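You operate a simulated robot arm through the tools that you are given. There is no shell and no other tool. Be economical: measure what you need, move in short steps, check, and stop when the job is done.

The job below is to be done with a simulated robot arm. You get a single attempt, and the scene is never put back.

## Task
Shut all that stands open on the tower.
Fine: wipes box, pin box, talc tin and sun milk; the grey cloth goes in the wipes box.

The check looks at the end state, three seconds after you hand in, the way a careful person would. Anything else that was tipped, shoved, dropped, spilled or broken makes it a failure. Flat cloth is picked up by pressing the open fingertips on it (5 to 10 N) and closing them slowly along it; thin cloth reads only 2 to 8 mm in the jaws.

## Robot
A 6-joint arm with a two-finger parallel gripper, fixed in place. Base frame: the origin is at the foot of the arm, x ahead of it, y to its left, z up; the work surface is at about z = 0.948. Readings come in m, degrees, newtons and seconds.
With the tool pointing down near the work surface it reaches from about 0.22 to 0.66 m from the base axis. Its first joint turns from -66.0 to 66.0 degrees. Payload 2.9 kg.
Tool frame: the origin (TCP) lies between the finger pads and is the grasp point; the fingertips stand 0.03 m ahead of it; z points along the fingers, y is the line along which they close. Largest opening 0.11 m; finger width 0.02, thickness 0.01; the body of the gripper, 0.048 by 0.112 m, starts 0.055 m behind the TCP.
Orientation is told as [roll, pitch, yaw] about the base's x, y, z axes, in that order, counted from this pose: with the fingers straight down and closing along the base's y, the tool's x points along the base's -x, its y along +y and its z along -z.

## Interface
- The arm moves only by the tool arm_command. Its argument "plan" is a list of rows, each a list of 7 numbers: the turn, a rotation vector about the tool's x, y, z in degrees, then the shift along the tool's x, y, z in m, then the gripper command, from -1 (shut) to 1 (fully open), values between in proportion. In form: [[rx, ry, rz, x, y, z, claw], ...]. A call has 1 to 10 rows; each row shifts and turns the commanded pose from where the row before left it, along the tool's axes as they then stand. A row lasts 0.2 s, in which the tool goes at most 0.05 m and 8.6 degrees; a call with a longer step from one row to the next is refused whole, and so is a gripper value outside its range. Where a pose cannot be reached the arm comes as near as it can. A force on the tool above 40 N (or 10 N above the force at the start of the call, whichever is more), or a blocked arm, ends the call early, and 0.2 s more pass. The fingers move at their own pace (about 0.108 m/s each) and stop on an object; they squeeze with about 42 N. The grip force told is the motor's: it shows also when the fingers shut on nothing. Time passes only in rows, and 0.2 s behind the last, so rows that do not move let the fingers close. It gives the time, the measured TCP pose, the force on the tool (base axes), the opening and the grip force at its end, in the units of the frame above (readings bear some noise), with the torque about the TCP (base axes, N m) and any sound that the robot's microphone picked up.
- Cameras (640 x 400 px; columns grow to the right, rows downward): "scene" is fixed at [0.0757, 0.4227, 1.4021]; the picture's right is [-0.81, -0.58, 0.00], its down [-0.22, 0.31, -0.92] and it looks along [0.53, -0.75, -0.39] (base axes); focal length 233 px, centre (320, 200). "wrist" rides on the gripper at [0.073, 0.017, -0.103] in the tool frame; the picture's right is [-0.23, 0.97, 0.00], its down [-0.76, -0.18, -0.62] and it looks along [-0.61, -0.14, 0.78] (tool axes); focal length 222 px, centre (320, 200). There is no depth. A picture from a camera that has moved, and an enlarged one, comes with that camera's place and axes in the base frame and with its lens.
- get_image(camera): a new picture of that camera. It takes no simulated time.
- inspect(camera, box): a new picture of the part [left, top, right, bottom] of that camera's present view, enlarged. It takes no simulated time.
- hand_in(): hands the job in; it is judged then, once.

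Work in short steps. Places have to be worked out from the pictures, the camera data and where the tool is seen: move nearer, look again, correct. Check each grasp and each placing, and mend what went wrong. You have 120 turns and 68 pictures in all, those below and enlarged ones among them. Open the gripper and draw the arm clear of the work before you hand the job in, unless the task says otherwise; then end with one line.

The tools are called after "Request:" as a command line: name --pt "numbers of a row" for each row, then --argument value for the rest, lists and objects as JSON in quotes. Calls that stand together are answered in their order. arm_command: Moves the arm, as the interface text tells. Its arguments: {"type":"object","properties":{"plan":{"type":"array","items":{"type":"array","items":{"type":"number"}}}},"required":["plan"]} The other tools are called the same way: get_image (camera) takes a picture; inspect (camera, box) takes an enlarged picture of a part of a camera's view; hand_in () hands the job in.

At the start:

```text
clock: 0.0
eef_pos: [0.3009, 0.1021, 1.3557]
tool_rot: [0.0, -0.1, 0.0]
contact_force: [-0.1, -0.7, 0.1]
torque: [0.02, -0.03, 0.0]
grip_width: 0.11
grip_force: 0.2
```

scene: 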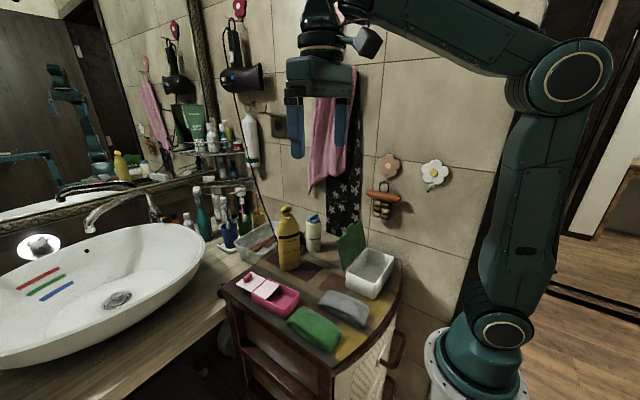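
wrist: 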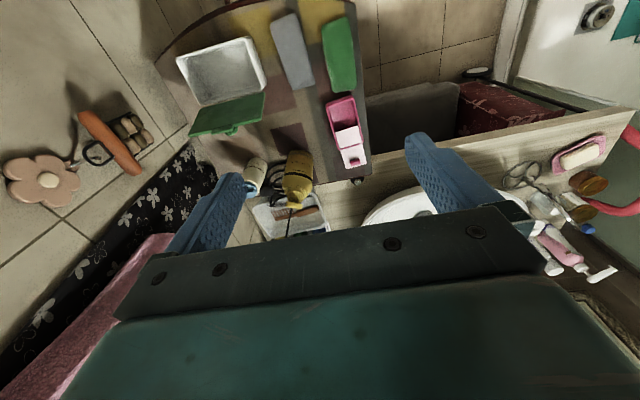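

I start with enlarged views of the tower top to identify the open things.

Request:
inspect --camera "scene" --box '[220, 190, 420, 315]'

Request:
inspect --camera "wrist" --box '[160, 0, 400, 240]'

Request:
inspect --camera "scene" --box '[220, 260, 420, 400]'

```text
3.20 times, centred on (320, 252) of scene
camera zoom: at [0.0757, 0.4227, 1.4021], right [-0.81, -0.58, 0.0], down [-0.22, 0.31, -0.92], along [0.53, -0.75, -0.39], focal length 747 px, centre (320, 32)
```

zoom: 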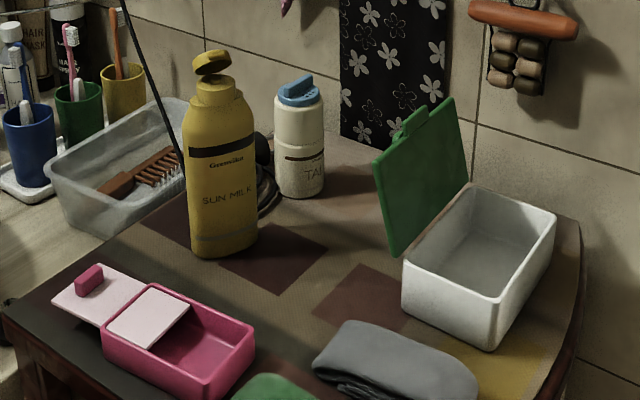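

```text
1.67 times, centred on (280, 120) of wrist
camera zoom: at [0.2284, 0.1177, 1.4593], right [0.23, 0.97, 0.0], down [0.76, -0.18, 0.62], along [0.61, -0.14, -0.78], focal length 370 px, centre (387, 333)
```

zoom: 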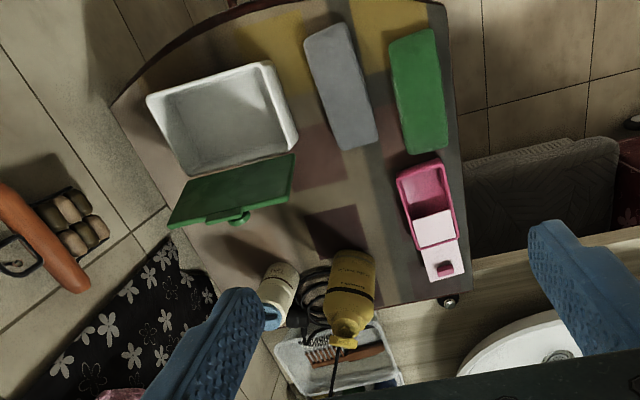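

```text
2.86 times, centred on (320, 330) of scene
camera zoom: at [0.0757, 0.4227, 1.4021], right [-0.81, -0.58, 0.0], down [-0.22, 0.31, -0.92], along [0.53, -0.75, -0.39], focal length 667 px, centre (320, -171)
```

zoom: 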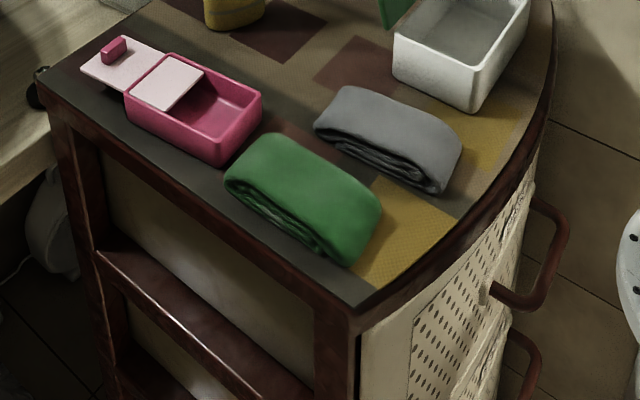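

The lids of the wipes box (hinged, upright), pin box (slid out) and sun milk (flip cap) are open; the talc top must be looked at closer. I judge the grey cloth at about (0.26, 0.06), lying along x, so I move above it with the jaws partly closed and look again.

Request:
arm_command --pt "0 0 0 0.0065 -0.007 0.043 0.36" --pt "0 0 0 0.0065 -0.007 0.043 0.36" --pt "0 0 0 0.0065 -0.007 0.043 0.36" --pt "0 0 0 0.0065 -0.007 0.043 0.36" --pt "0 0 0 0.0065 -0.007 0.043 0.36" --pt "0 0 0 0.0065 -0.007 0.035 0.36" --pt "0 0 0 0 0 0 0.36"

Request:
get_image --camera "wrist"

Request:
inspect --camera "scene" --box '[250, 190, 410, 360]'

```text
clock: 1.6
eef_pos: [0.2617, 0.0572, 1.1039]
tool_rot: [0.1, -0.2, 0.0]
contact_force: [0.9, -0.5, -0.4]
torque: [-0.01, 0.01, 0.0]
grip_width: 0.0749
grip_force: 0.1
```

```text
62 pictures are left
camera wrist: at [0.1886, 0.0738, 1.208], right [0.23, 0.97, 0.0], down [0.76, -0.18, 0.63], along [0.61, -0.14, -0.78], focal length 222 px, centre (320, 200)
```

wrist: 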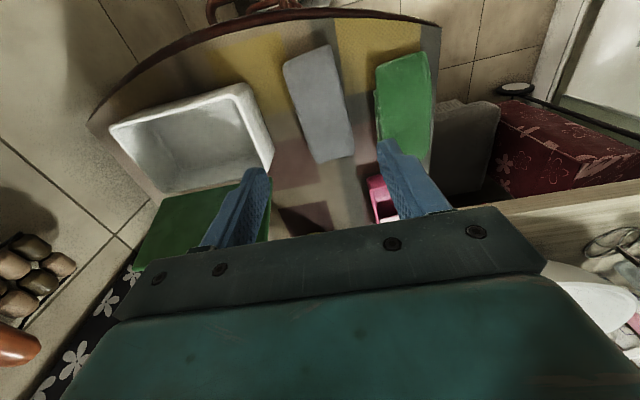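

```text
2.35 times, centred on (330, 275) of scene
camera zoom: at [0.0757, 0.4227, 1.4021], right [-0.81, -0.58, 0.0], down [-0.22, 0.31, -0.92], along [0.53, -0.75, -0.39], focal length 549 px, centre (296, 24)
```

zoom: 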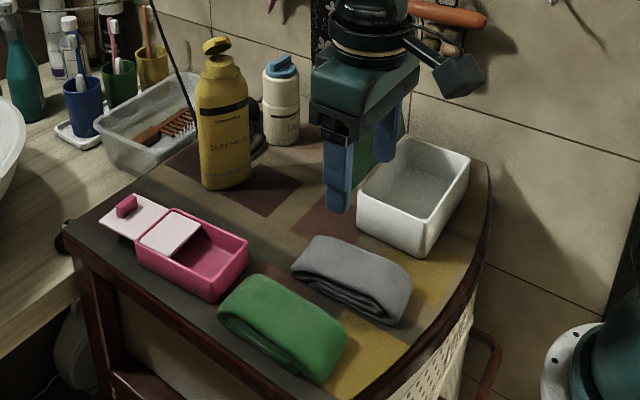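

The cloth is centred near (0.258, 0.060), about 45 mm wide, turned about 5° from x. I align, descend around it and close.

Request:
arm_command --pt "0 0 -4.7 0.002 0.003 0.03 0.36" --pt "0 0 0 0 0 0.035 0.36" --pt "0 0 0 0 0 0.03 0.36" --pt "0 0 0 0 0 0.02 0.36" --pt "0 0 0 0 0 0 0.36"

Request:
inspect --camera "scene" --box '[250, 190, 410, 360]'

```text
clock: 2.8
eef_pos: [0.262, 0.0638, 0.9903]
tool_rot: [0.0, -0.2, 4.7]
contact_force: [0.3, -0.4, -0.9]
torque: [0.01, 0.0, -0.01]
grip_width: 0.0751
grip_force: 0.0
```

```text
2.35 times, centred on (330, 275) of scene
camera zoom: at [0.0757, 0.4227, 1.4021], right [-0.81, -0.58, 0.0], down [-0.22, 0.31, -0.92], along [0.53, -0.75, -0.39], focal length 549 px, centre (296, 24)
```

zoom: 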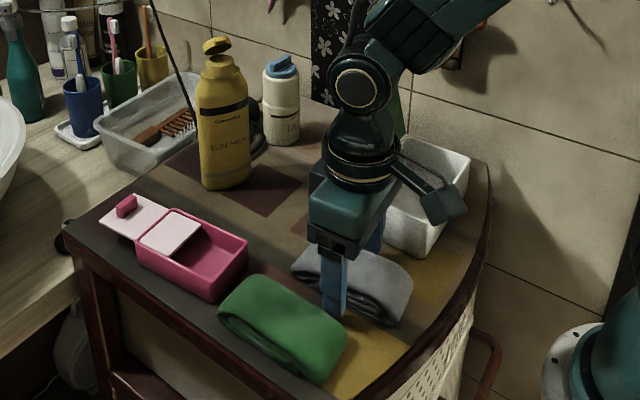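

The fingers straddle the grey cloth, free of the green one. I close slowly.

Request:
arm_command --pt "0 0 0 0 0 0 0.1" --pt "0 0 0 0 0 0 -0.1" --pt "0 0 0 0 0 0 -0.3" --pt "0 0 0 0 0 0 -0.5" --pt "0 0 0 0 0 0 -0.6"

Request:
inspect --camera "scene" --box '[250, 190, 410, 360]'

```text
clock: 4.0
eef_pos: [0.2616, 0.0634, 0.9903]
tool_rot: [0.0, -0.3, 4.7]
contact_force: [0.6, 0.1, 0.5]
torque: [-0.01, 0.02, 0.02]
grip_width: 0.0525
grip_force: 41.4
```

```text
2.35 times, centred on (330, 275) of scene
camera zoom: at [0.0757, 0.4227, 1.4021], right [-0.81, -0.58, 0.0], down [-0.22, 0.31, -0.92], along [0.53, -0.75, -0.39], focal length 549 px, centre (296, 24)
```

zoom: 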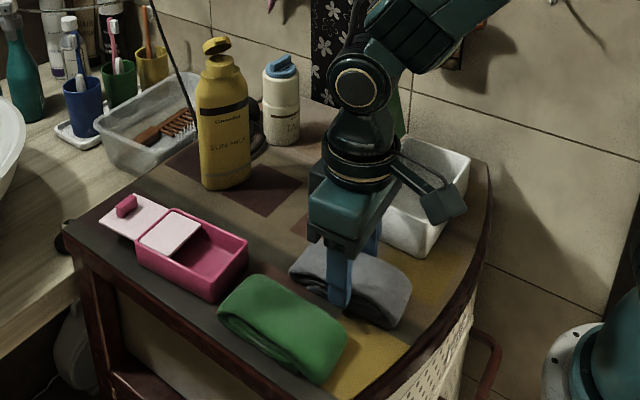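

The jaws hold about 52 mm of folded cloth. I lift it and check the hold.

Request:
arm_command --pt "0 0 0 0 0 -0.02 -0.6" --pt "0 0 0 0 0 -0.04 -0.6" --pt "0 0 0 0 0 -0.04 -0.6" --pt "0 0 0 0 0 -0.03 -0.6"

Request:
get_image --camera "scene"

Request:
get_image --camera "wrist"

```text
clock: 5.0
eef_pos: [0.2598, 0.0595, 1.1206]
tool_rot: [-0.1, -0.1, 4.7]
contact_force: [0.1, -0.1, -0.5]
torque: [0.04, 0.0, -0.03]
grip_width: 0.0526
grip_force: 42.7
```

```text
58 pictures are left
```

scene: 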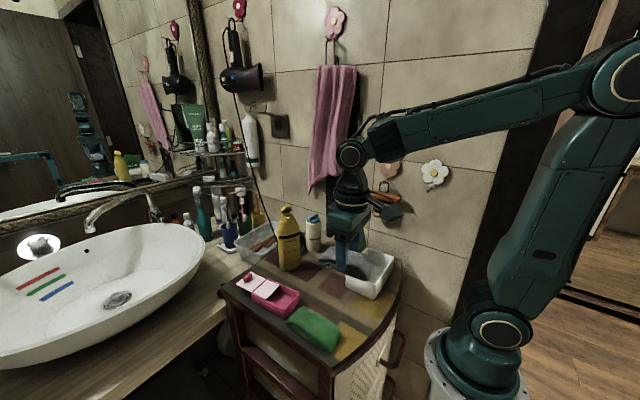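

```text
57 pictures are left
camera wrist: at [0.1866, 0.0702, 1.2241], right [0.15, 0.99, 0.0], down [0.77, -0.12, 0.62], along [0.62, -0.09, -0.78], focal length 222 px, centre (320, 200)
```

wrist: 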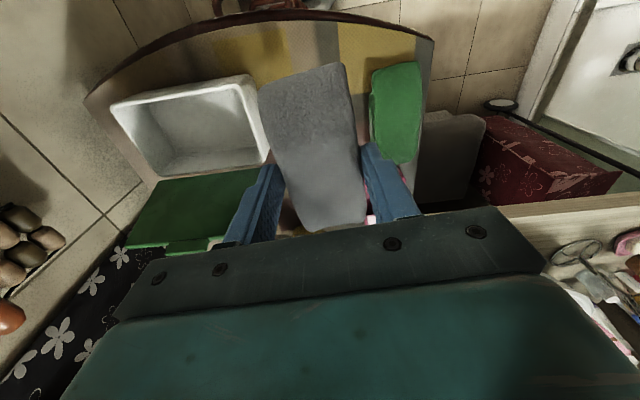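

The cloth is held well along x. Box rim spans about x 0.216–0.30, y −0.135–0, so I raise and turn the tool to yaw −90° to lay the cloth along the box's length.

Request:
arm_command --pt "0 0 8.5 0 0 -0.02 -0.6" --pt "0 0 8.5 0 0 -0.02 -0.6" --pt "0 0 8.5 0 0 0 -0.6" --pt "0 0 8.5 0 0 0 -0.6" --pt "0 0 8.5 0 0 0 -0.6" --pt "0 0 8.5 0 0 0 -0.6" --pt "0 0 8.5 0 0 0 -0.6" --pt "0 0 8.5 0 0 0 -0.6" --pt "0 0 8.5 0 0 0 -0.6" --pt "0 0 8.5 0 0 0 -0.6"

Request:
arm_command --pt "0 0 8.5 0 0 0 -0.6" --pt "0 0 1.2 0 0 0 -0.6" --pt "0 0 0 -0.03 0 0 -0.6" --pt "0 0 0 -0.03 0 0 -0.6" --pt "0 0 0 -0.03 0 0 -0.6" --pt "0 0 0 -0.03 0 0 -0.6" --pt "0 0 0 -0.01 0 0 -0.6" --pt "0 0 0 0 0 0 -0.6"

Request:
get_image --camera "wrist"

Request:
get_image --camera "scene"

```text
clock: 7.2
eef_pos: [0.259, 0.0616, 1.1611]
tool_rot: [0.2, 0.0, -80.4]
contact_force: [0.1, -0.7, 0.1]
torque: [-0.01, 0.02, 0.02]
grip_width: 0.0527
grip_force: 41.9
```

```text
clock: 9.0
eef_pos: [0.2606, -0.0688, 1.1606]
tool_rot: [0.1, 0.0, -90.1]
contact_force: [-0.3, -0.3, -0.4]
torque: [0.0, -0.02, -0.05]
grip_width: 0.0526
grip_force: 42.2
```

```text
56 pictures are left
camera wrist: at [0.2777, 0.0029, 1.265], right [0.97, -0.23, 0.0], down [-0.18, -0.76, 0.62], along [-0.14, -0.61, -0.78], focal length 222 px, centre (320, 200)
```

wrist: 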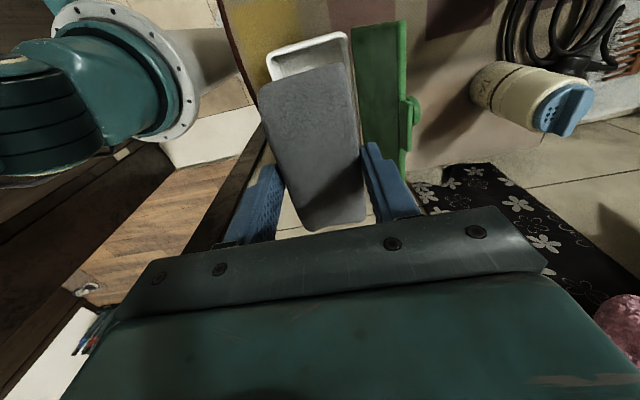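

```text
55 pictures are left
```

scene: 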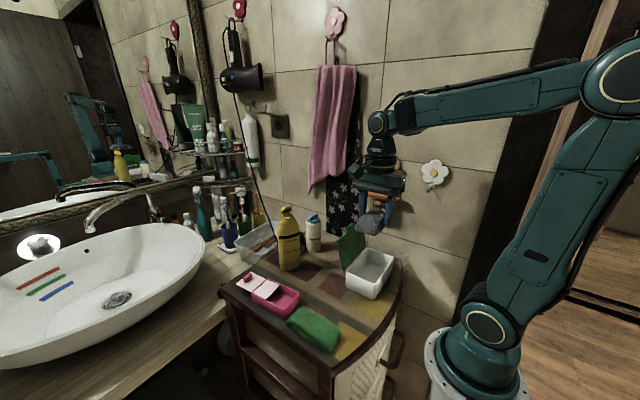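

Cloth is now along y; the box interior's centre I judge at (0.263, −0.073). I shift a little and come down to just above the rim, body staying above the lid's top.

Request:
arm_command --pt "0 0 0 -0.007 0.0 0.03 -0.6" --pt "0 0 0 0 0.0 0.03 -0.6" --pt "0 0 0 0 0.0 0.03 -0.6" --pt "0 0 0 0 0 0 -0.6"

Request:
inspect --camera "scene" --box '[310, 190, 430, 310]'

Request:
get_image --camera "wrist"

```text
clock: 10.0
eef_pos: [0.2597, -0.075, 1.0715]
tool_rot: [0.3, 0.0, -90.0]
contact_force: [-0.2, -0.4, -0.9]
torque: [0.0, 0.03, 0.01]
grip_width: 0.0523
grip_force: 42.2
```

```text
3.33 times, centred on (370, 250) of scene
camera zoom: at [0.0757, 0.4227, 1.4021], right [-0.81, -0.58, 0.0], down [-0.22, 0.31, -0.92], along [0.53, -0.75, -0.39], focal length 778 px, centre (153, 33)
```

zoom: 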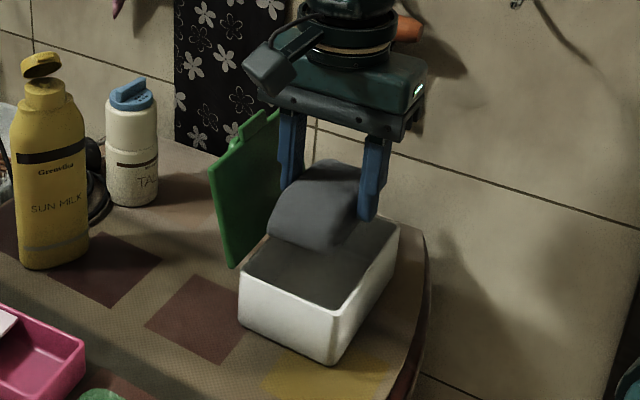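

```text
53 pictures are left
camera wrist: at [0.2772, -0.0025, 1.1756], right [0.97, -0.23, 0.0], down [-0.18, -0.76, 0.62], along [-0.14, -0.61, -0.78], focal length 222 px, centre (320, 200)
```

wrist: 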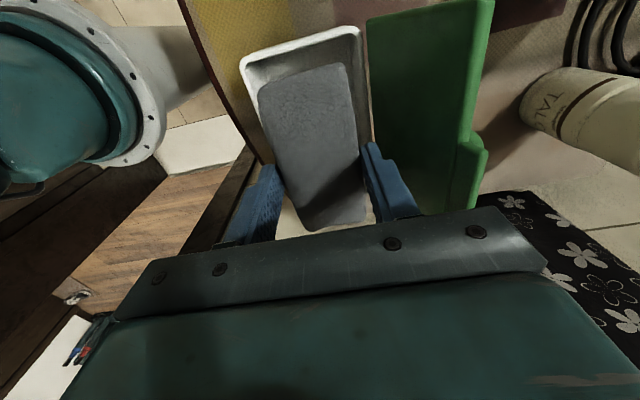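

Alignment over the box looks right. I lower another 45 mm so the cloth enters the rim.

Request:
arm_command --pt "0 0 0 0 0.0 0.025 -0.6" --pt "0 0 0 0 0.0 0.02 -0.6" --pt "0 0 0 0 0 0 -0.6"

Request:
inspect --camera "scene" --box '[310, 190, 430, 310]'

Request:
get_image --camera "wrist"

```text
clock: 10.8
eef_pos: [0.2629, -0.0739, 1.0263]
tool_rot: [0.1, 0.1, -90.0]
contact_force: [-0.2, -0.3, -1.0]
torque: [0.0, 0.01, 0.03]
grip_width: 0.0525
grip_force: 42.6
```

```text
3.33 times, centred on (370, 250) of scene
camera zoom: at [0.0757, 0.4227, 1.4021], right [-0.81, -0.58, 0.0], down [-0.22, 0.31, -0.92], along [0.53, -0.75, -0.39], focal length 778 px, centre (153, 33)
```

zoom: 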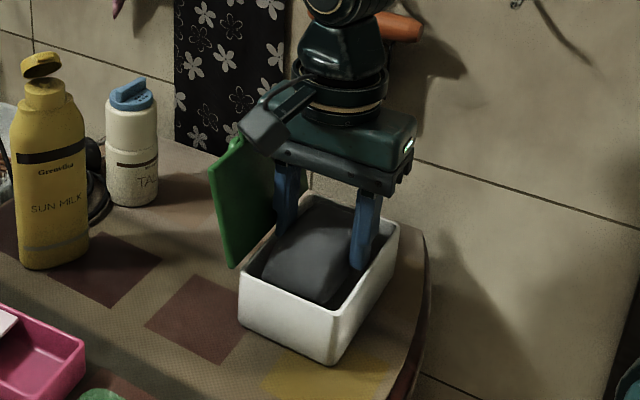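

```text
51 pictures are left
camera wrist: at [0.2785, -0.0027, 1.1298], right [0.97, -0.23, 0.0], down [-0.18, -0.76, 0.62], along [-0.14, -0.61, -0.78], focal length 222 px, centre (320, 200)
```

wrist: 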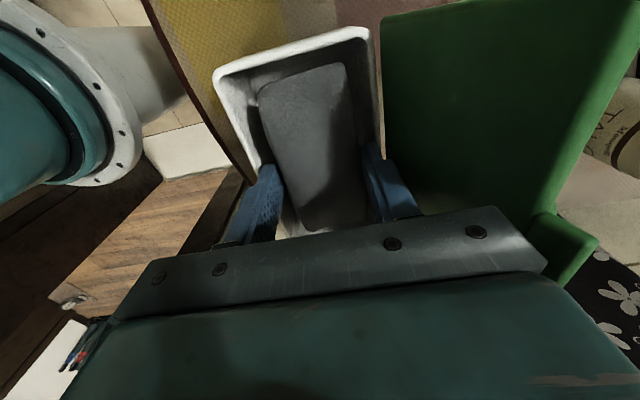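

The cloth sits inside the rim walls. I open only slightly to let it drop.

Request:
arm_command --pt "0 0 0 0 0.0 0 0.06" --pt "0 0 0 0 0.0 0 0.06" --pt "0 0 0 0 0 -0.03 0.06" --pt "0 0 0 0 0 -0.04 0.06" --pt "0 0 0 0 0 -0.04 0.06"

Request:
inspect --camera "scene" --box '[310, 190, 430, 310]'

Request:
get_image --camera "wrist"

```text
clock: 12.0
eef_pos: [0.2605, -0.0764, 1.1358]
tool_rot: [0.1, 0.1, -89.9]
contact_force: [0.7, -0.2, -2.5]
torque: [0.02, 0.03, 0.01]
grip_width: 0.0564
grip_force: 0.1
```

```text
3.33 times, centred on (370, 250) of scene
camera zoom: at [0.0757, 0.4227, 1.4021], right [-0.81, -0.58, 0.0], down [-0.22, 0.31, -0.92], along [0.53, -0.75, -0.39], focal length 778 px, centre (153, 33)
```

zoom: 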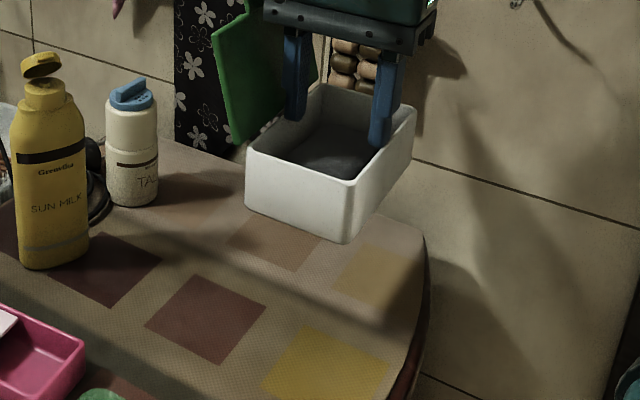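

```text
49 pictures are left
camera wrist: at [0.2777, -0.0048, 1.24], right [0.97, -0.23, 0.0], down [-0.18, -0.76, 0.62], along [-0.14, -0.61, -0.78], focal length 222 px, centre (320, 200)
```

wrist: 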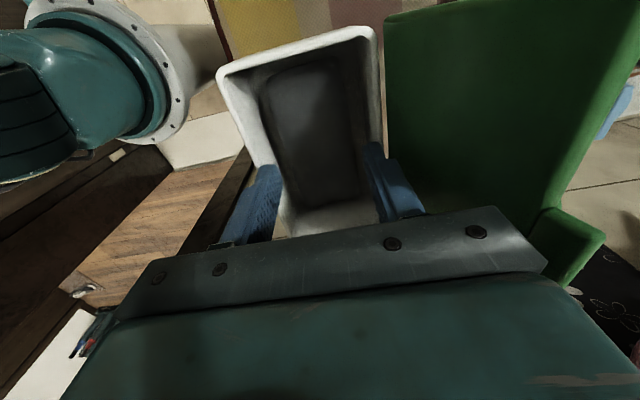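

The fingertips wedged inside the rim and lifted the box. I lower it straight back gently, watching the force.

Request:
arm_command --pt "0 0 0 -0.002 0 0.03 0.06" --pt "0 0 0 0 0 0.03 0.06" --pt "0 0 0 0 0 0.03 0.06" --pt "0 0 0 0 0 0.01 0.06" --pt "0 0 0 0 0 0.004 0.06" --pt "0 0 0 0 0 0 0.06"

Request:
inspect --camera "scene" --box '[310, 190, 430, 310]'

```text
clock: 13.4
eef_pos: [0.2596, -0.075, 1.0316]
tool_rot: [0.1, 0.1, -90.0]
contact_force: [-0.8, 0.9, -2.6]
torque: [-0.02, 0.02, 0.03]
grip_width: 0.0563
grip_force: 0.1
```

```text
3.33 times, centred on (370, 250) of scene
camera zoom: at [0.0758, 0.4227, 1.4021], right [-0.81, -0.58, 0.0], down [-0.22, 0.31, -0.92], along [0.53, -0.75, -0.39], focal length 778 px, centre (153, 33)
```

zoom: 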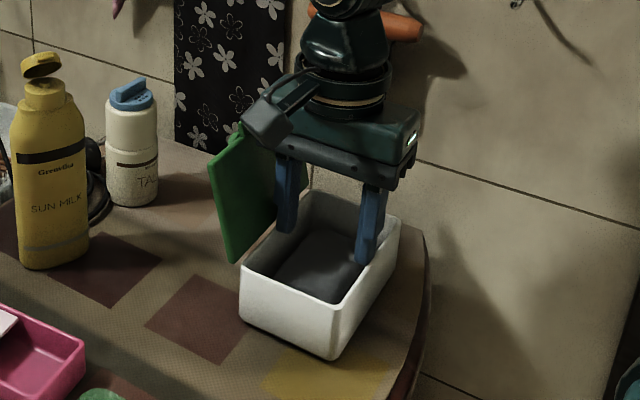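

Nearly down: the load is still 2.6 N. I lower a few millimetres more.

Request:
arm_command --pt "0 0 0 0 0 0.003 0.06" --pt "0 0 0 0 0 0.002 0.06" --pt "0 0 0 0 0 0 0.06"

```text
clock: 14.2
eef_pos: [0.2609, -0.0764, 1.0272]
tool_rot: [0.2, -0.1, -90.0]
contact_force: [-1.2, 0.3, 2.7]
torque: [0.02, -0.06, -0.02]
grip_width: 0.0561
grip_force: 0.0
```

The box stands on the top again (force turned upward). I narrow the jaws to free the tips, then rise slowly.

Request:
arm_command --pt "0 0 0 0 0 0 -0.05" --pt "0 0 0 0 0 0 -0.2" --pt "0 0 0 0 0 -0.005 -0.2" --pt "0 0 0 0 0 -0.01 -0.2"

Request:
inspect --camera "scene" --box '[310, 190, 430, 310]'

```text
clock: 15.2
eef_pos: [0.2612, -0.0768, 1.0408]
tool_rot: [0.2, -0.1, -90.0]
contact_force: [-0.1, 0.1, 0.7]
torque: [0.01, 0.0, -0.02]
grip_width: 0.0439
grip_force: 0.2
```

```text
3.33 times, centred on (370, 250) of scene
camera zoom: at [0.0757, 0.4227, 1.4021], right [-0.81, -0.58, 0.0], down [-0.22, 0.31, -0.92], along [0.53, -0.75, -0.39], focal length 778 px, centre (153, 33)
```

zoom: 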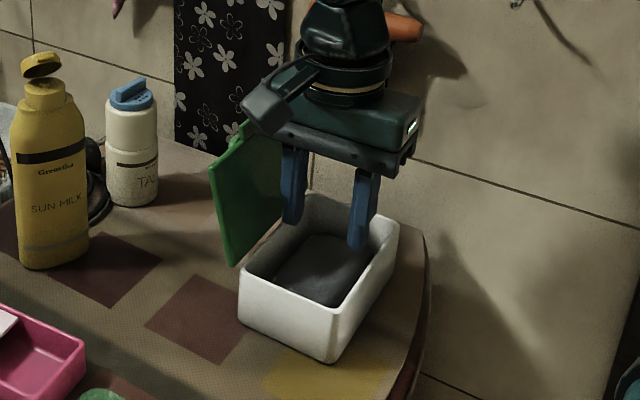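

The box stands in place with the cloth inside, jaws free. I rise, close the fingers, go beyond the lid on the +x side and look.

Request:
arm_command --pt "0 0 0 0 0 -0.04 -0.2" --pt "0 0 0 0 0 -0.045 -0.5" --pt "0 0 0 0 0 -0.045 -1" --pt "0 0 0 0 0.04 0 -1" --pt "0 0 0 0 0.04 0 -1" --pt "0 0 0 0 0.04 0 -1" --pt "0 0 0 0 0.015 0 -1" --pt "0 0 0 0 0 0 -1"

Request:
get_image --camera "wrist"

Request:
inspect --camera "scene" --box '[290, 180, 410, 310]'

```text
clock: 17.0
eef_pos: [0.3931, -0.0778, 1.174]
tool_rot: [0.3, 0.0, -90.1]
contact_force: [0.6, -0.9, 0.4]
torque: [0.0, 0.03, 0.01]
grip_width: 0.0
grip_force: 37.8
```

```text
46 pictures are left
camera wrist: at [0.41, -0.0062, 1.2783], right [0.97, -0.23, 0.0], down [-0.18, -0.76, 0.62], along [-0.14, -0.61, -0.78], focal length 222 px, centre (320, 200)
```

wrist: 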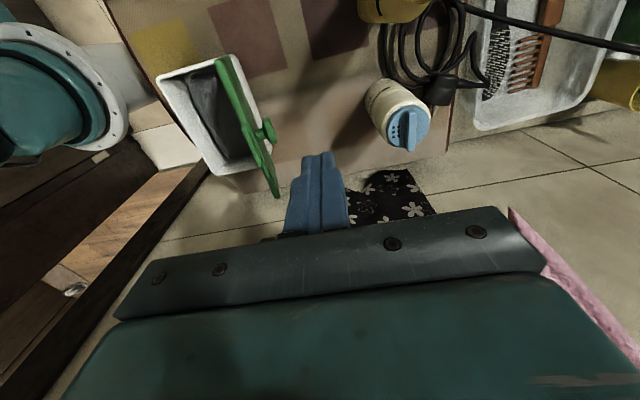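

```text
3.08 times, centred on (350, 245) of scene
camera zoom: at [0.0758, 0.4227, 1.4021], right [-0.81, -0.58, 0.0], down [-0.22, 0.31, -0.92], along [0.53, -0.75, -0.39], focal length 718 px, centre (228, 62)
```

zoom: 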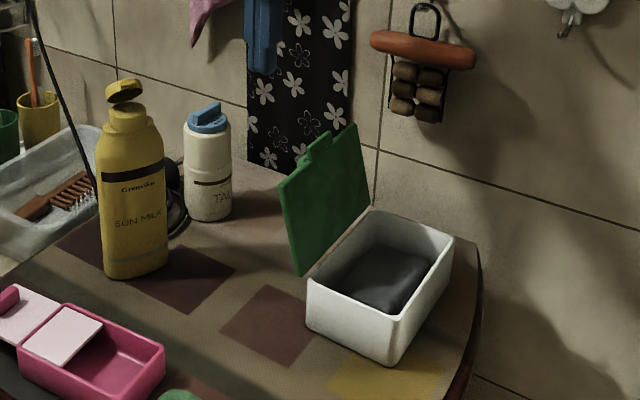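

The cloth lies in the box; the lid's top edge is at about x 0.333, z 1.08. I descend behind it and push it over in −x.

Request:
arm_command --pt "0 0 0 0.005 0 0.04 -1" --pt "0 0 0 0 0 0.04 -1" --pt "0 0 0 0 -0.015 0 -1" --pt "0 0 0 0 -0.015 0 -1" --pt "0 0 0 0 -0.015 0 -1" --pt "0 0 0 0 -0.015 0 -1" --pt "0 0 0 0 -0.015 0 -1"

Request:
inspect --camera "scene" --box '[290, 180, 410, 310]'

```text
clock: 18.6
eef_pos: [0.3207, -0.0692, 1.0908]
tool_rot: [0.1, -0.1, -90.0]
contact_force: [-0.9, 0.3, -0.2]
torque: [0.01, 0.0, 0.02]
grip_width: 0.0
grip_force: 38.3
```

```text
3.08 times, centred on (350, 245) of scene
camera zoom: at [0.0757, 0.4227, 1.4021], right [-0.81, -0.58, 0.0], down [-0.22, 0.31, -0.92], along [0.53, -0.75, -0.39], focal length 718 px, centre (228, 62)
```

zoom: 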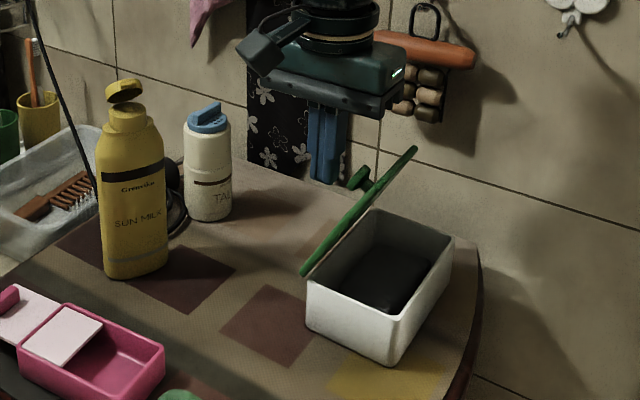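

The lid has gone past vertical. I keep following it over in −x.

Request:
arm_command --pt "0 0 0 0 -0.015 0.0 -1" --pt "0 0 0 0 -0.015 0.005 -1" --pt "0 0 0 0 -0.015 0.005 -1" --pt "0 0 0 0 -0.015 0.01 -1" --pt "0 0 0 0 -0.015 0.01 -1"

Request:
inspect --camera "scene" --box '[290, 180, 410, 310]'

```text
clock: 19.8
eef_pos: [0.2447, -0.0714, 1.0623]
tool_rot: [0.2, 0.1, -90.0]
contact_force: [1.3, -0.4, 0.3]
torque: [0.0, -0.03, 0.01]
grip_width: 0.0001
grip_force: 37.6
```

```text
3.08 times, centred on (350, 245) of scene
camera zoom: at [0.0757, 0.4227, 1.4021], right [-0.81, -0.58, 0.0], down [-0.22, 0.31, -0.92], along [0.53, -0.75, -0.39], focal length 718 px, centre (228, 62)
```

zoom: 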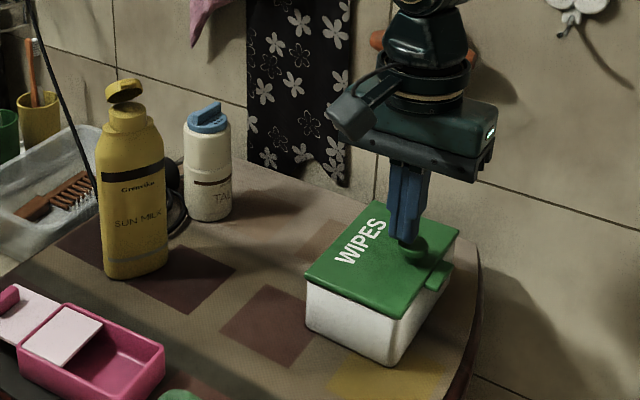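

The lid has come down. I look for whether it is fully seated.

Request:
arm_command --pt "0 0 0 0.0 0.0 -0.04 -1" --pt "0 0 0 0.03 0 -0.03 -1" --pt "0 0 0 0.03 0 0 -1" --pt "0 0 0 0.03 0 0 -1"

Request:
inspect --camera "wrist" --box '[160, 0, 480, 200]'

Request:
inspect --camera "scene" --box '[335, 230, 395, 300]'

```text
clock: 20.8
eef_pos: [0.2455, 0.0184, 1.1329]
tool_rot: [0.0, 0.0, -90.1]
contact_force: [-0.1, -1.2, -0.4]
torque: [-0.03, 0.01, 0.0]
grip_width: 0.0001
grip_force: 37.5
```

```text
2.00 times, centred on (320, 100) of wrist
camera zoom: at [0.2627, 0.0892, 1.2365], right [0.97, -0.23, 0.0], down [-0.18, -0.76, 0.62], along [-0.14, -0.61, -0.78], focal length 444 px, centre (320, 400)
```

zoom: 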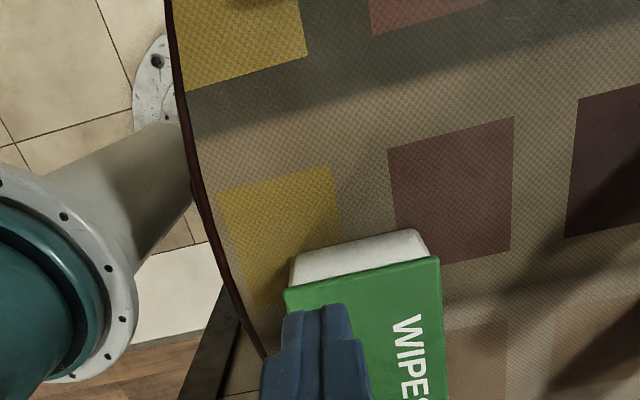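

```text
5.71 times, centred on (365, 265) of scene
camera zoom: at [0.0757, 0.4227, 1.4021], right [-0.81, -0.58, 0.0], down [-0.22, 0.31, -0.92], along [0.53, -0.75, -0.39], focal length 1334 px, centre (63, -171)
```

zoom: 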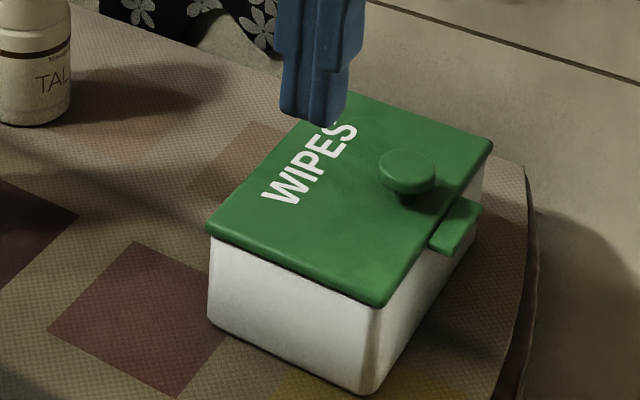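

The lid looks seated, perhaps not yet caught at its front tab. I press gently on its front edge beside the knob at (0.233, −0.045).

Request:
arm_command --pt "0 0 0 -0.03 -0.006 0 -1" --pt "0 0 0 -0.033 -0.006 0.02 -1" --pt "0 0 0 0 0 0.03 -1" --pt "0 0 0 0 0 0.03 -1" --pt "0 0 0 0 0 0.015 -1" --pt "0 0 0 0 0 0.004 -1"

```text
clock: 22.2
eef_pos: [0.2366, -0.0463, 1.0358]
tool_rot: [0.5, 0.0, -90.0]
contact_force: [-5.2, 0.6, 23.9]
torque: [0.01, 0.11, 0.05]
grip_width: 0.0
grip_force: 37.5
stopped in row 6: the force on the tool passed its limit at 51 N (the readings are from after the stop); the commanded pose is now the measured one
```

The lid is hard against the rim (firm contact at z 1.006). I lift off and check it and the box.

Request:
arm_command --pt "0 0 0 0 0 -0.03 -1" --pt "0 0 0 0 0 -0.045 -1" --pt "0 0 0 0 0 -0.045 -1" --pt "0 0 0 0.04 0.04 -0.01 -1" --pt "0 0 0 0.03 0.04 0 -1"

Request:
inspect --camera "scene" --box '[335, 230, 395, 300]'

Request:
inspect --camera "scene" --box '[270, 195, 330, 235]'

```text
refused: row 4 steps farther than a row can; nothing moved
```

```text
5.71 times, centred on (365, 265) of scene
camera zoom: at [0.0754, 0.4228, 1.4021], right [-0.81, -0.58, 0.0], down [-0.22, 0.31, -0.92], along [0.53, -0.75, -0.39], focal length 1334 px, centre (63, -171)
```

zoom: 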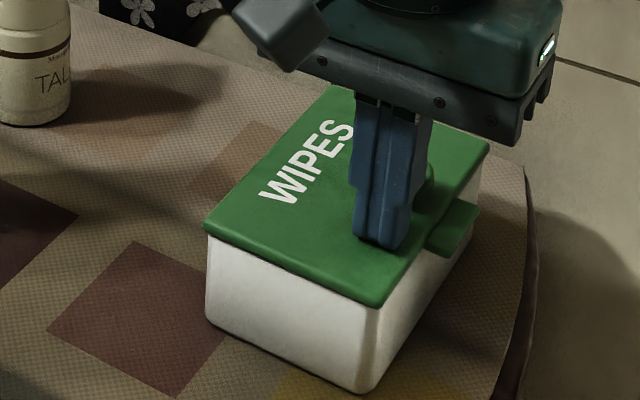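

```text
10.00 times, centred on (300, 215) of scene
camera zoom: at [0.0754, 0.4228, 1.4021], right [-0.81, -0.58, 0.0], down [-0.22, 0.31, -0.92], along [0.53, -0.75, -0.39], focal length 2334 px, centre (520, 50)
```

zoom: 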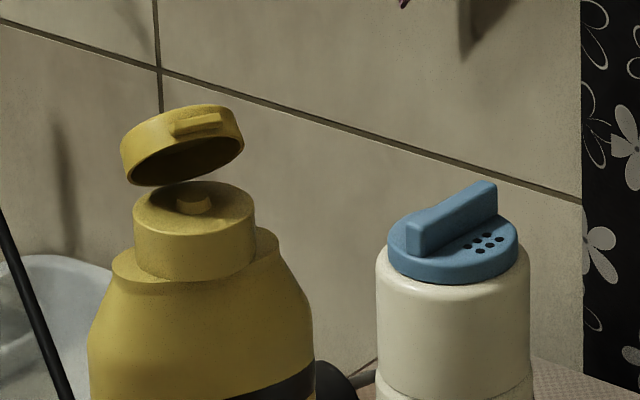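

Lid is shut. The talc top is a twist disc with holes showing; the sun milk has a flip cap standing open. I retreat upward and go for a closer wrist view of both tops.

Request:
arm_command --pt "0 0 0 0 0 -0.03 -1" --pt "0 0 0 0 0 -0.045 -1" --pt "0 0 0 0 0 -0.045 -1" --pt "0 0 0 0.02 0.04 -0.02 -1" --pt "0 0 0 0.02 0.04 -0.02 -1" --pt "0 0 0 0.01 0.04 -0.02 -1" --pt "0 0 0 0.0 0.04 -0.02 -1" --pt "0 0 0 0.0 0.04 0 -1" --pt "0 0 0 0.0 0.03 0 -1" --pt "0 0 0 0.0 0.0 0 -1"

Request:
get_image --camera "wrist"

Request:
inspect --camera "scene" --box '[335, 230, 395, 300]'

```text
clock: 24.4
eef_pos: [0.4627, 0.0059, 1.2364]
tool_rot: [0.3, 0.1, -90.1]
contact_force: [0.3, 0.0, -0.6]
torque: [-0.02, 0.03, 0.02]
grip_width: 0.0
grip_force: 37.7
```

```text
38 pictures are left
camera wrist: at [0.48, 0.077, 1.3408], right [0.97, -0.23, 0.0], down [-0.18, -0.76, 0.62], along [-0.14, -0.61, -0.78], focal length 222 px, centre (320, 200)
```

wrist: 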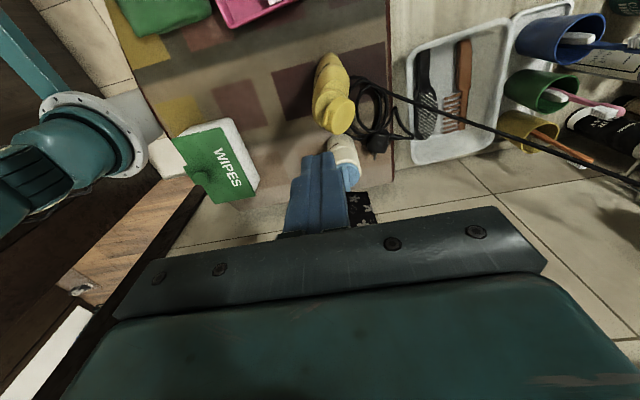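

```text
5.71 times, centred on (365, 265) of scene
camera zoom: at [0.0758, 0.4227, 1.4021], right [-0.81, -0.58, 0.0], down [-0.22, 0.31, -0.92], along [0.53, -0.75, -0.39], focal length 1334 px, centre (63, -171)
```

zoom: 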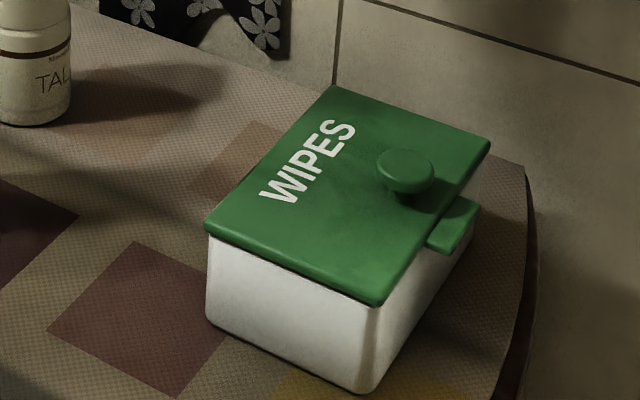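

The wipes box is shut. I enlarge the bottle tops in the wrist view.

Request:
inspect --camera "wrist" --box '[295, 40, 375, 200]'

Request:
arm_command --pt "0 0 0 0.02 0.0 -0.03 -1" --pt "0 0 0 0.04 0.0 0 -1" --pt "0 0 0 0.04 0.0 0 -1" --pt "0 0 0 0.0 0.0 0 -1"

Request:
inspect --camera "wrist" --box '[260, 60, 420, 200]'

```text
2.50 times, centred on (335, 120) of wrist
camera zoom: at [0.48, 0.077, 1.3408], right [0.97, -0.23, 0.0], down [-0.18, -0.76, 0.62], along [-0.14, -0.61, -0.78], focal length 555 px, centre (282, 400)
```

zoom: 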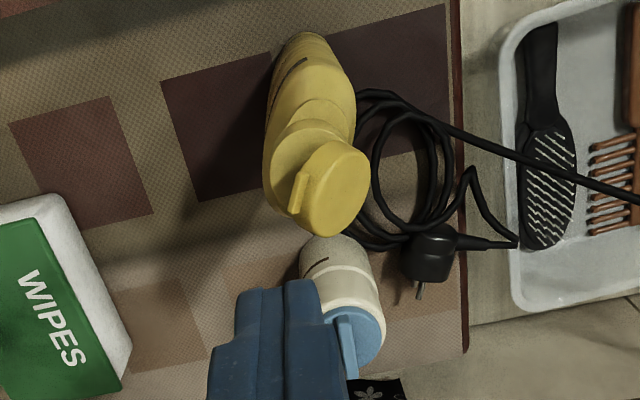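

```text
clock: 25.4
eef_pos: [0.4609, 0.1066, 1.2655]
tool_rot: [0.3, 0.0, -90.0]
contact_force: [-0.7, -0.2, -0.3]
torque: [0.0, 0.02, -0.01]
grip_width: 0.0
grip_force: 37.9
```

```text
2.86 times, centred on (340, 130) of wrist
camera zoom: at [0.478, 0.1786, 1.3691], right [0.97, -0.23, 0.01], down [-0.18, -0.76, 0.62], along [-0.14, -0.61, -0.78], focal length 635 px, centre (263, 400)
```

zoom: 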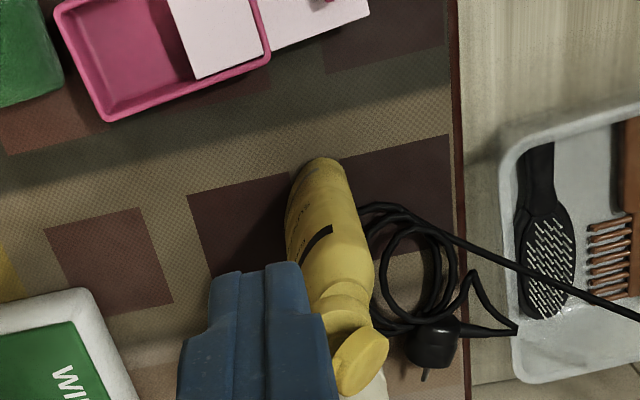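

From both views the sun-milk cap is hinged on its +x side, open about 45°, with its raised tab edge near (0.470, 0.010, 1.14). I bring the closed fingertips just above that edge.

Request:
arm_command --pt "0 0 0 -0.035 0.003 0 -1" --pt "0 0 0 -0.035 0.003 0 -1" --pt "0 0 0 -0.028 0.003 0.02 -1" --pt "0 0 0 0 0.0 0.03 -1" --pt "0 0 0 0 0.0 0.015 -1" --pt "0 0 0 0 0.0 0 -1"

Request:
inspect --camera "scene" --box '[250, 170, 330, 280]'

Request:
inspect --camera "wrist" --box '[240, 80, 400, 240]'

```text
clock: 26.8
eef_pos: [0.471, 0.0067, 1.2016]
tool_rot: [0.3, -0.1, -90.0]
contact_force: [-0.5, -0.9, 0.4]
torque: [0.01, -0.03, 0.01]
grip_width: 0.0
grip_force: 37.8
```

```text
3.64 times, centred on (290, 225) of scene
camera zoom: at [0.0757, 0.4227, 1.4021], right [-0.81, -0.58, 0.0], down [-0.22, 0.31, -0.92], along [0.53, -0.75, -0.39], focal length 849 px, centre (429, 109)
```

zoom: 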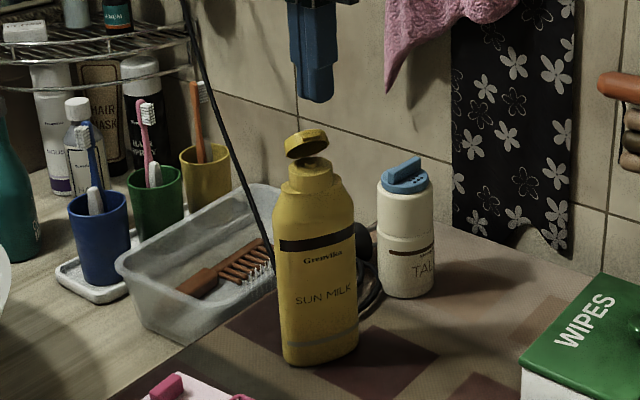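

```text
2.50 times, centred on (320, 160) of wrist
camera zoom: at [0.4881, 0.0787, 1.3055], right [0.97, -0.23, 0.01], down [-0.18, -0.76, 0.62], along [-0.14, -0.61, -0.78], focal length 555 px, centre (320, 300)
```

zoom: 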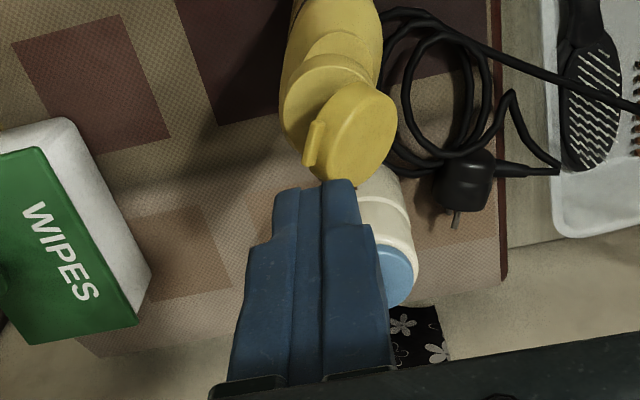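

The tips are right over the tab side of the cap, about 5 mm too far in −y. I correct and descend slowly onto it.

Request:
arm_command --pt "0 0 0 0.005 0.002 0.015 -1" --pt "0 0 0 0 0.0 0.01 -1" --pt "0 0 0 0 0.0 0.005 -1" --pt "0 0 0 0 0.0 0.005 -1" --pt "0 0 0 0 0.0 0 -1"

Request:
inspect --camera "scene" --box '[250, 170, 330, 280]'

```text
clock: 28.0
eef_pos: [0.4741, 0.0117, 1.165]
tool_rot: [0.3, 0.0, -90.1]
contact_force: [0.2, 0.3, -0.9]
torque: [0.0, -0.01, 0.02]
grip_width: 0.0
grip_force: 37.5
```

```text
3.64 times, centred on (290, 225) of scene
camera zoom: at [0.0757, 0.4227, 1.4021], right [-0.81, -0.58, 0.0], down [-0.22, 0.31, -0.92], along [0.53, -0.75, -0.39], focal length 849 px, centre (429, 109)
```

zoom: 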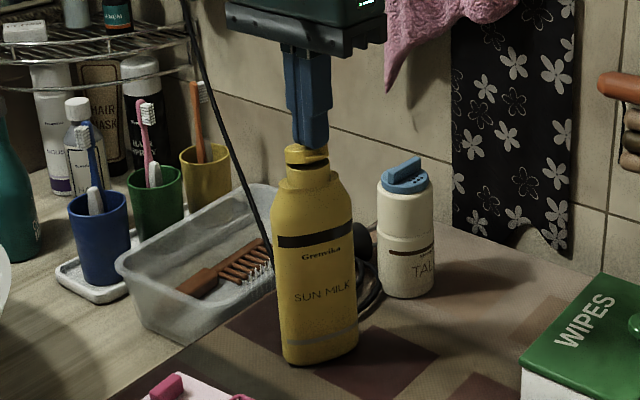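

The cap is swinging shut. I continue down in small steps.

Request:
arm_command --pt "0 0 0 0 0.0 0.004 -1" --pt "0 0 0 0 0.0 0.004 -1" --pt "0 0 0 0 0.0 0 -1"

Request:
inspect --camera "scene" --box '[265, 190, 305, 245]'

```text
clock: 28.8
eef_pos: [0.4741, 0.0108, 1.1581]
tool_rot: [0.3, -0.1, -90.0]
contact_force: [0.4, -0.9, 0.3]
torque: [-0.01, 0.01, 0.01]
grip_width: 0.0
grip_force: 38.0
```

```text
7.27 times, centred on (285, 218) of scene
camera zoom: at [0.0757, 0.4227, 1.4021], right [-0.81, -0.58, 0.0], down [-0.22, 0.31, -0.92], along [0.53, -0.75, -0.39], focal length 1697 px, centre (574, 73)
```

zoom: 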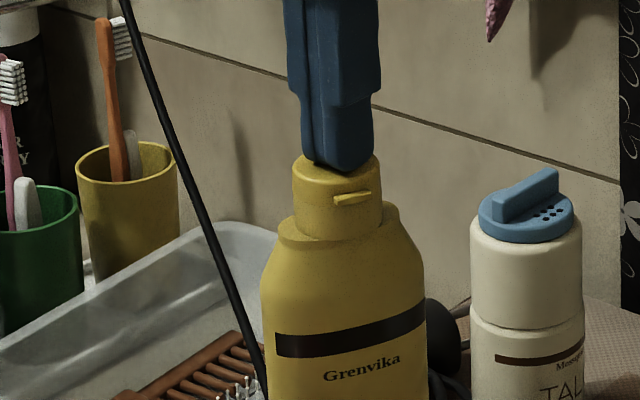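

The cap is almost flat on the neck. A few more millimetres to snap it, watching the force.

Request:
arm_command --pt "0 0 0 0 0.0 0.002 -1" --pt "0 0 0 0 0.0 0.002 -1" --pt "0 0 0 0 0.0 0 -1"

Request:
inspect --camera "scene" --box '[265, 190, 305, 245]'

```text
clock: 29.6
eef_pos: [0.4757, 0.0117, 1.1565]
tool_rot: [0.8, 0.0, -90.0]
contact_force: [2.4, 0.1, 31.7]
torque: [-0.07, -0.06, -0.01]
grip_width: 0.0
grip_force: 38.1
```

```text
7.27 times, centred on (285, 218) of scene
camera zoom: at [0.0753, 0.4227, 1.4021], right [-0.81, -0.58, 0.0], down [-0.22, 0.31, -0.92], along [0.54, -0.75, -0.39], focal length 1697 px, centre (574, 73)
```

zoom: 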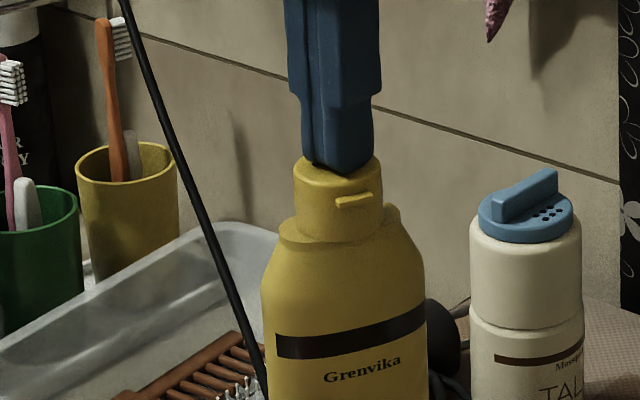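

The cap is flat with 32 N applied. I lift off, then move over the talc tin, opening the jaws to see its top between the fingers.

Request:
arm_command --pt "0 0 0 0 0.0 -0.01 -1" --pt "0 0 0 0 0.0 -0.04 -1" --pt "0 0 0 -0.04 0.002 -0.02 -1" --pt "0 0 0 -0.04 0.002 0 0" --pt "0 0 0 -0.04 0.003 0 0.5" --pt "0 0 0 0 0.0 0.03 0.5" --pt "0 0 0 0 0.0 0.03 0.5" --pt "0 0 0 0 0.0 0 0.5"

Request:
inspect --camera "scene" --box '[250, 170, 330, 280]'

Request:
inspect --camera "wrist" --box '[240, 80, 400, 240]'

```text
clock: 31.4
eef_pos: [0.481, -0.109, 1.1642]
tool_rot: [0.2, -0.1, -90.0]
contact_force: [-0.6, -0.2, 0.0]
torque: [0.0, 0.01, 0.03]
grip_width: 0.0825
grip_force: 0.1
```

```text
3.64 times, centred on (290, 225) of scene
camera zoom: at [0.0757, 0.4227, 1.4021], right [-0.81, -0.58, 0.0], down [-0.22, 0.31, -0.92], along [0.53, -0.75, -0.39], focal length 849 px, centre (429, 109)
```

zoom: 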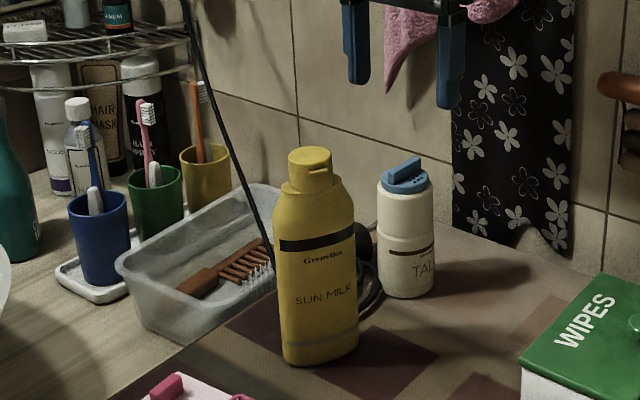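

```text
2.50 times, centred on (320, 160) of wrist
camera zoom: at [0.4975, -0.0364, 1.2692], right [0.97, -0.23, 0.01], down [-0.18, -0.76, 0.62], along [-0.14, -0.61, -0.78], focal length 555 px, centre (320, 300)
```

zoom: 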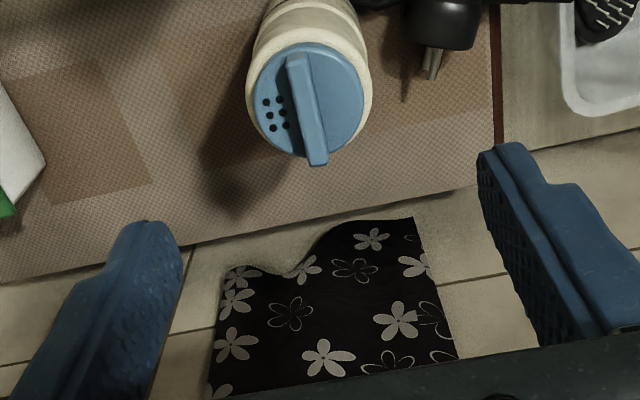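

Sun milk is shut and upright. The talc top centre is at about (0.4765, −0.107, 1.054) with its ridge along y, six holes on the −x side; the jaws close along x, so I descend around the ridge.

Request:
arm_command --pt "0 0 0 0.002 -0.0045 0.02 -0.3" --pt "0 0 0 0 0.0 0.03 -0.4" --pt "0 0 0 0 0.0 0.02 -0.4" --pt "0 0 0 0 0 0.004 -0.4" --pt "0 0 0 0 0 0.002 -0.4" --pt "0 0 0 0 0.0 0 -0.4"

Request:
inspect --camera "scene" --box '[280, 190, 340, 250]'

```text
clock: 32.8
eef_pos: [0.4781, -0.1066, 1.09]
tool_rot: [0.6, -0.1, -90.0]
contact_force: [-3.3, 3.1, 25.9]
torque: [0.19, 0.52, -0.02]
grip_width: 0.034
grip_force: 1.1
```

```text
6.67 times, centred on (310, 220) of scene
camera zoom: at [0.0753, 0.4229, 1.4021], right [-0.81, -0.58, 0.0], down [-0.22, 0.31, -0.92], along [0.54, -0.75, -0.39], focal length 1556 px, centre (387, 67)
```

zoom: 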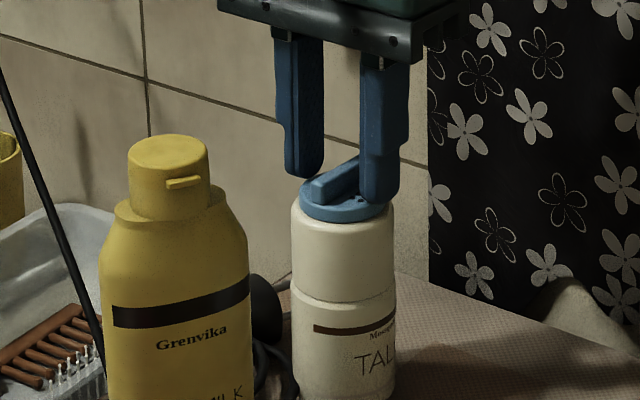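

The tips touched the disc at z ≈ 1.060 (26 N), so I raise 3 mm and close on the ridge.

Request:
arm_command --pt "0 0 0 0 0 -0.003 -0.4" --pt "0 0 0 0 0.0 0 -0.6" --pt "0 0 0 0 0 0 -0.75" --pt "0 0 0 0 0 0 -0.9" --pt "0 0 0 0 0.0 0 -0.9"

Request:
inspect --camera "scene" --box '[280, 190, 340, 250]'

```text
clock: 34.0
eef_pos: [0.4772, -0.1066, 1.0928]
tool_rot: [0.4, 0.1, -90.0]
contact_force: [-7.7, -0.9, 22.2]
torque: [0.02, 0.51, 0.02]
grip_width: 0.0137
grip_force: 8.8
```

```text
6.67 times, centred on (310, 220) of scene
camera zoom: at [0.0752, 0.4227, 1.4021], right [-0.81, -0.58, 0.0], down [-0.22, 0.31, -0.92], along [0.54, -0.75, -0.39], focal length 1556 px, centre (387, 67)
```

zoom: 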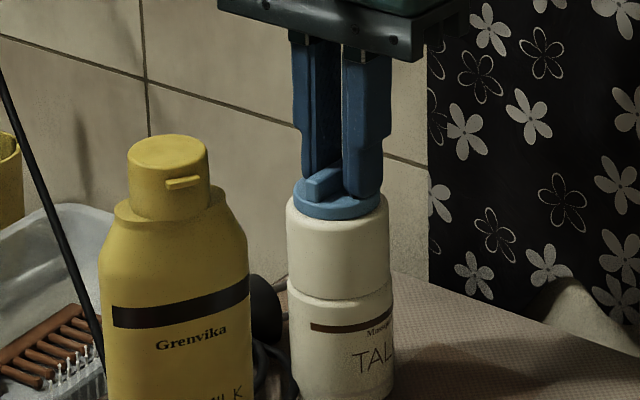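

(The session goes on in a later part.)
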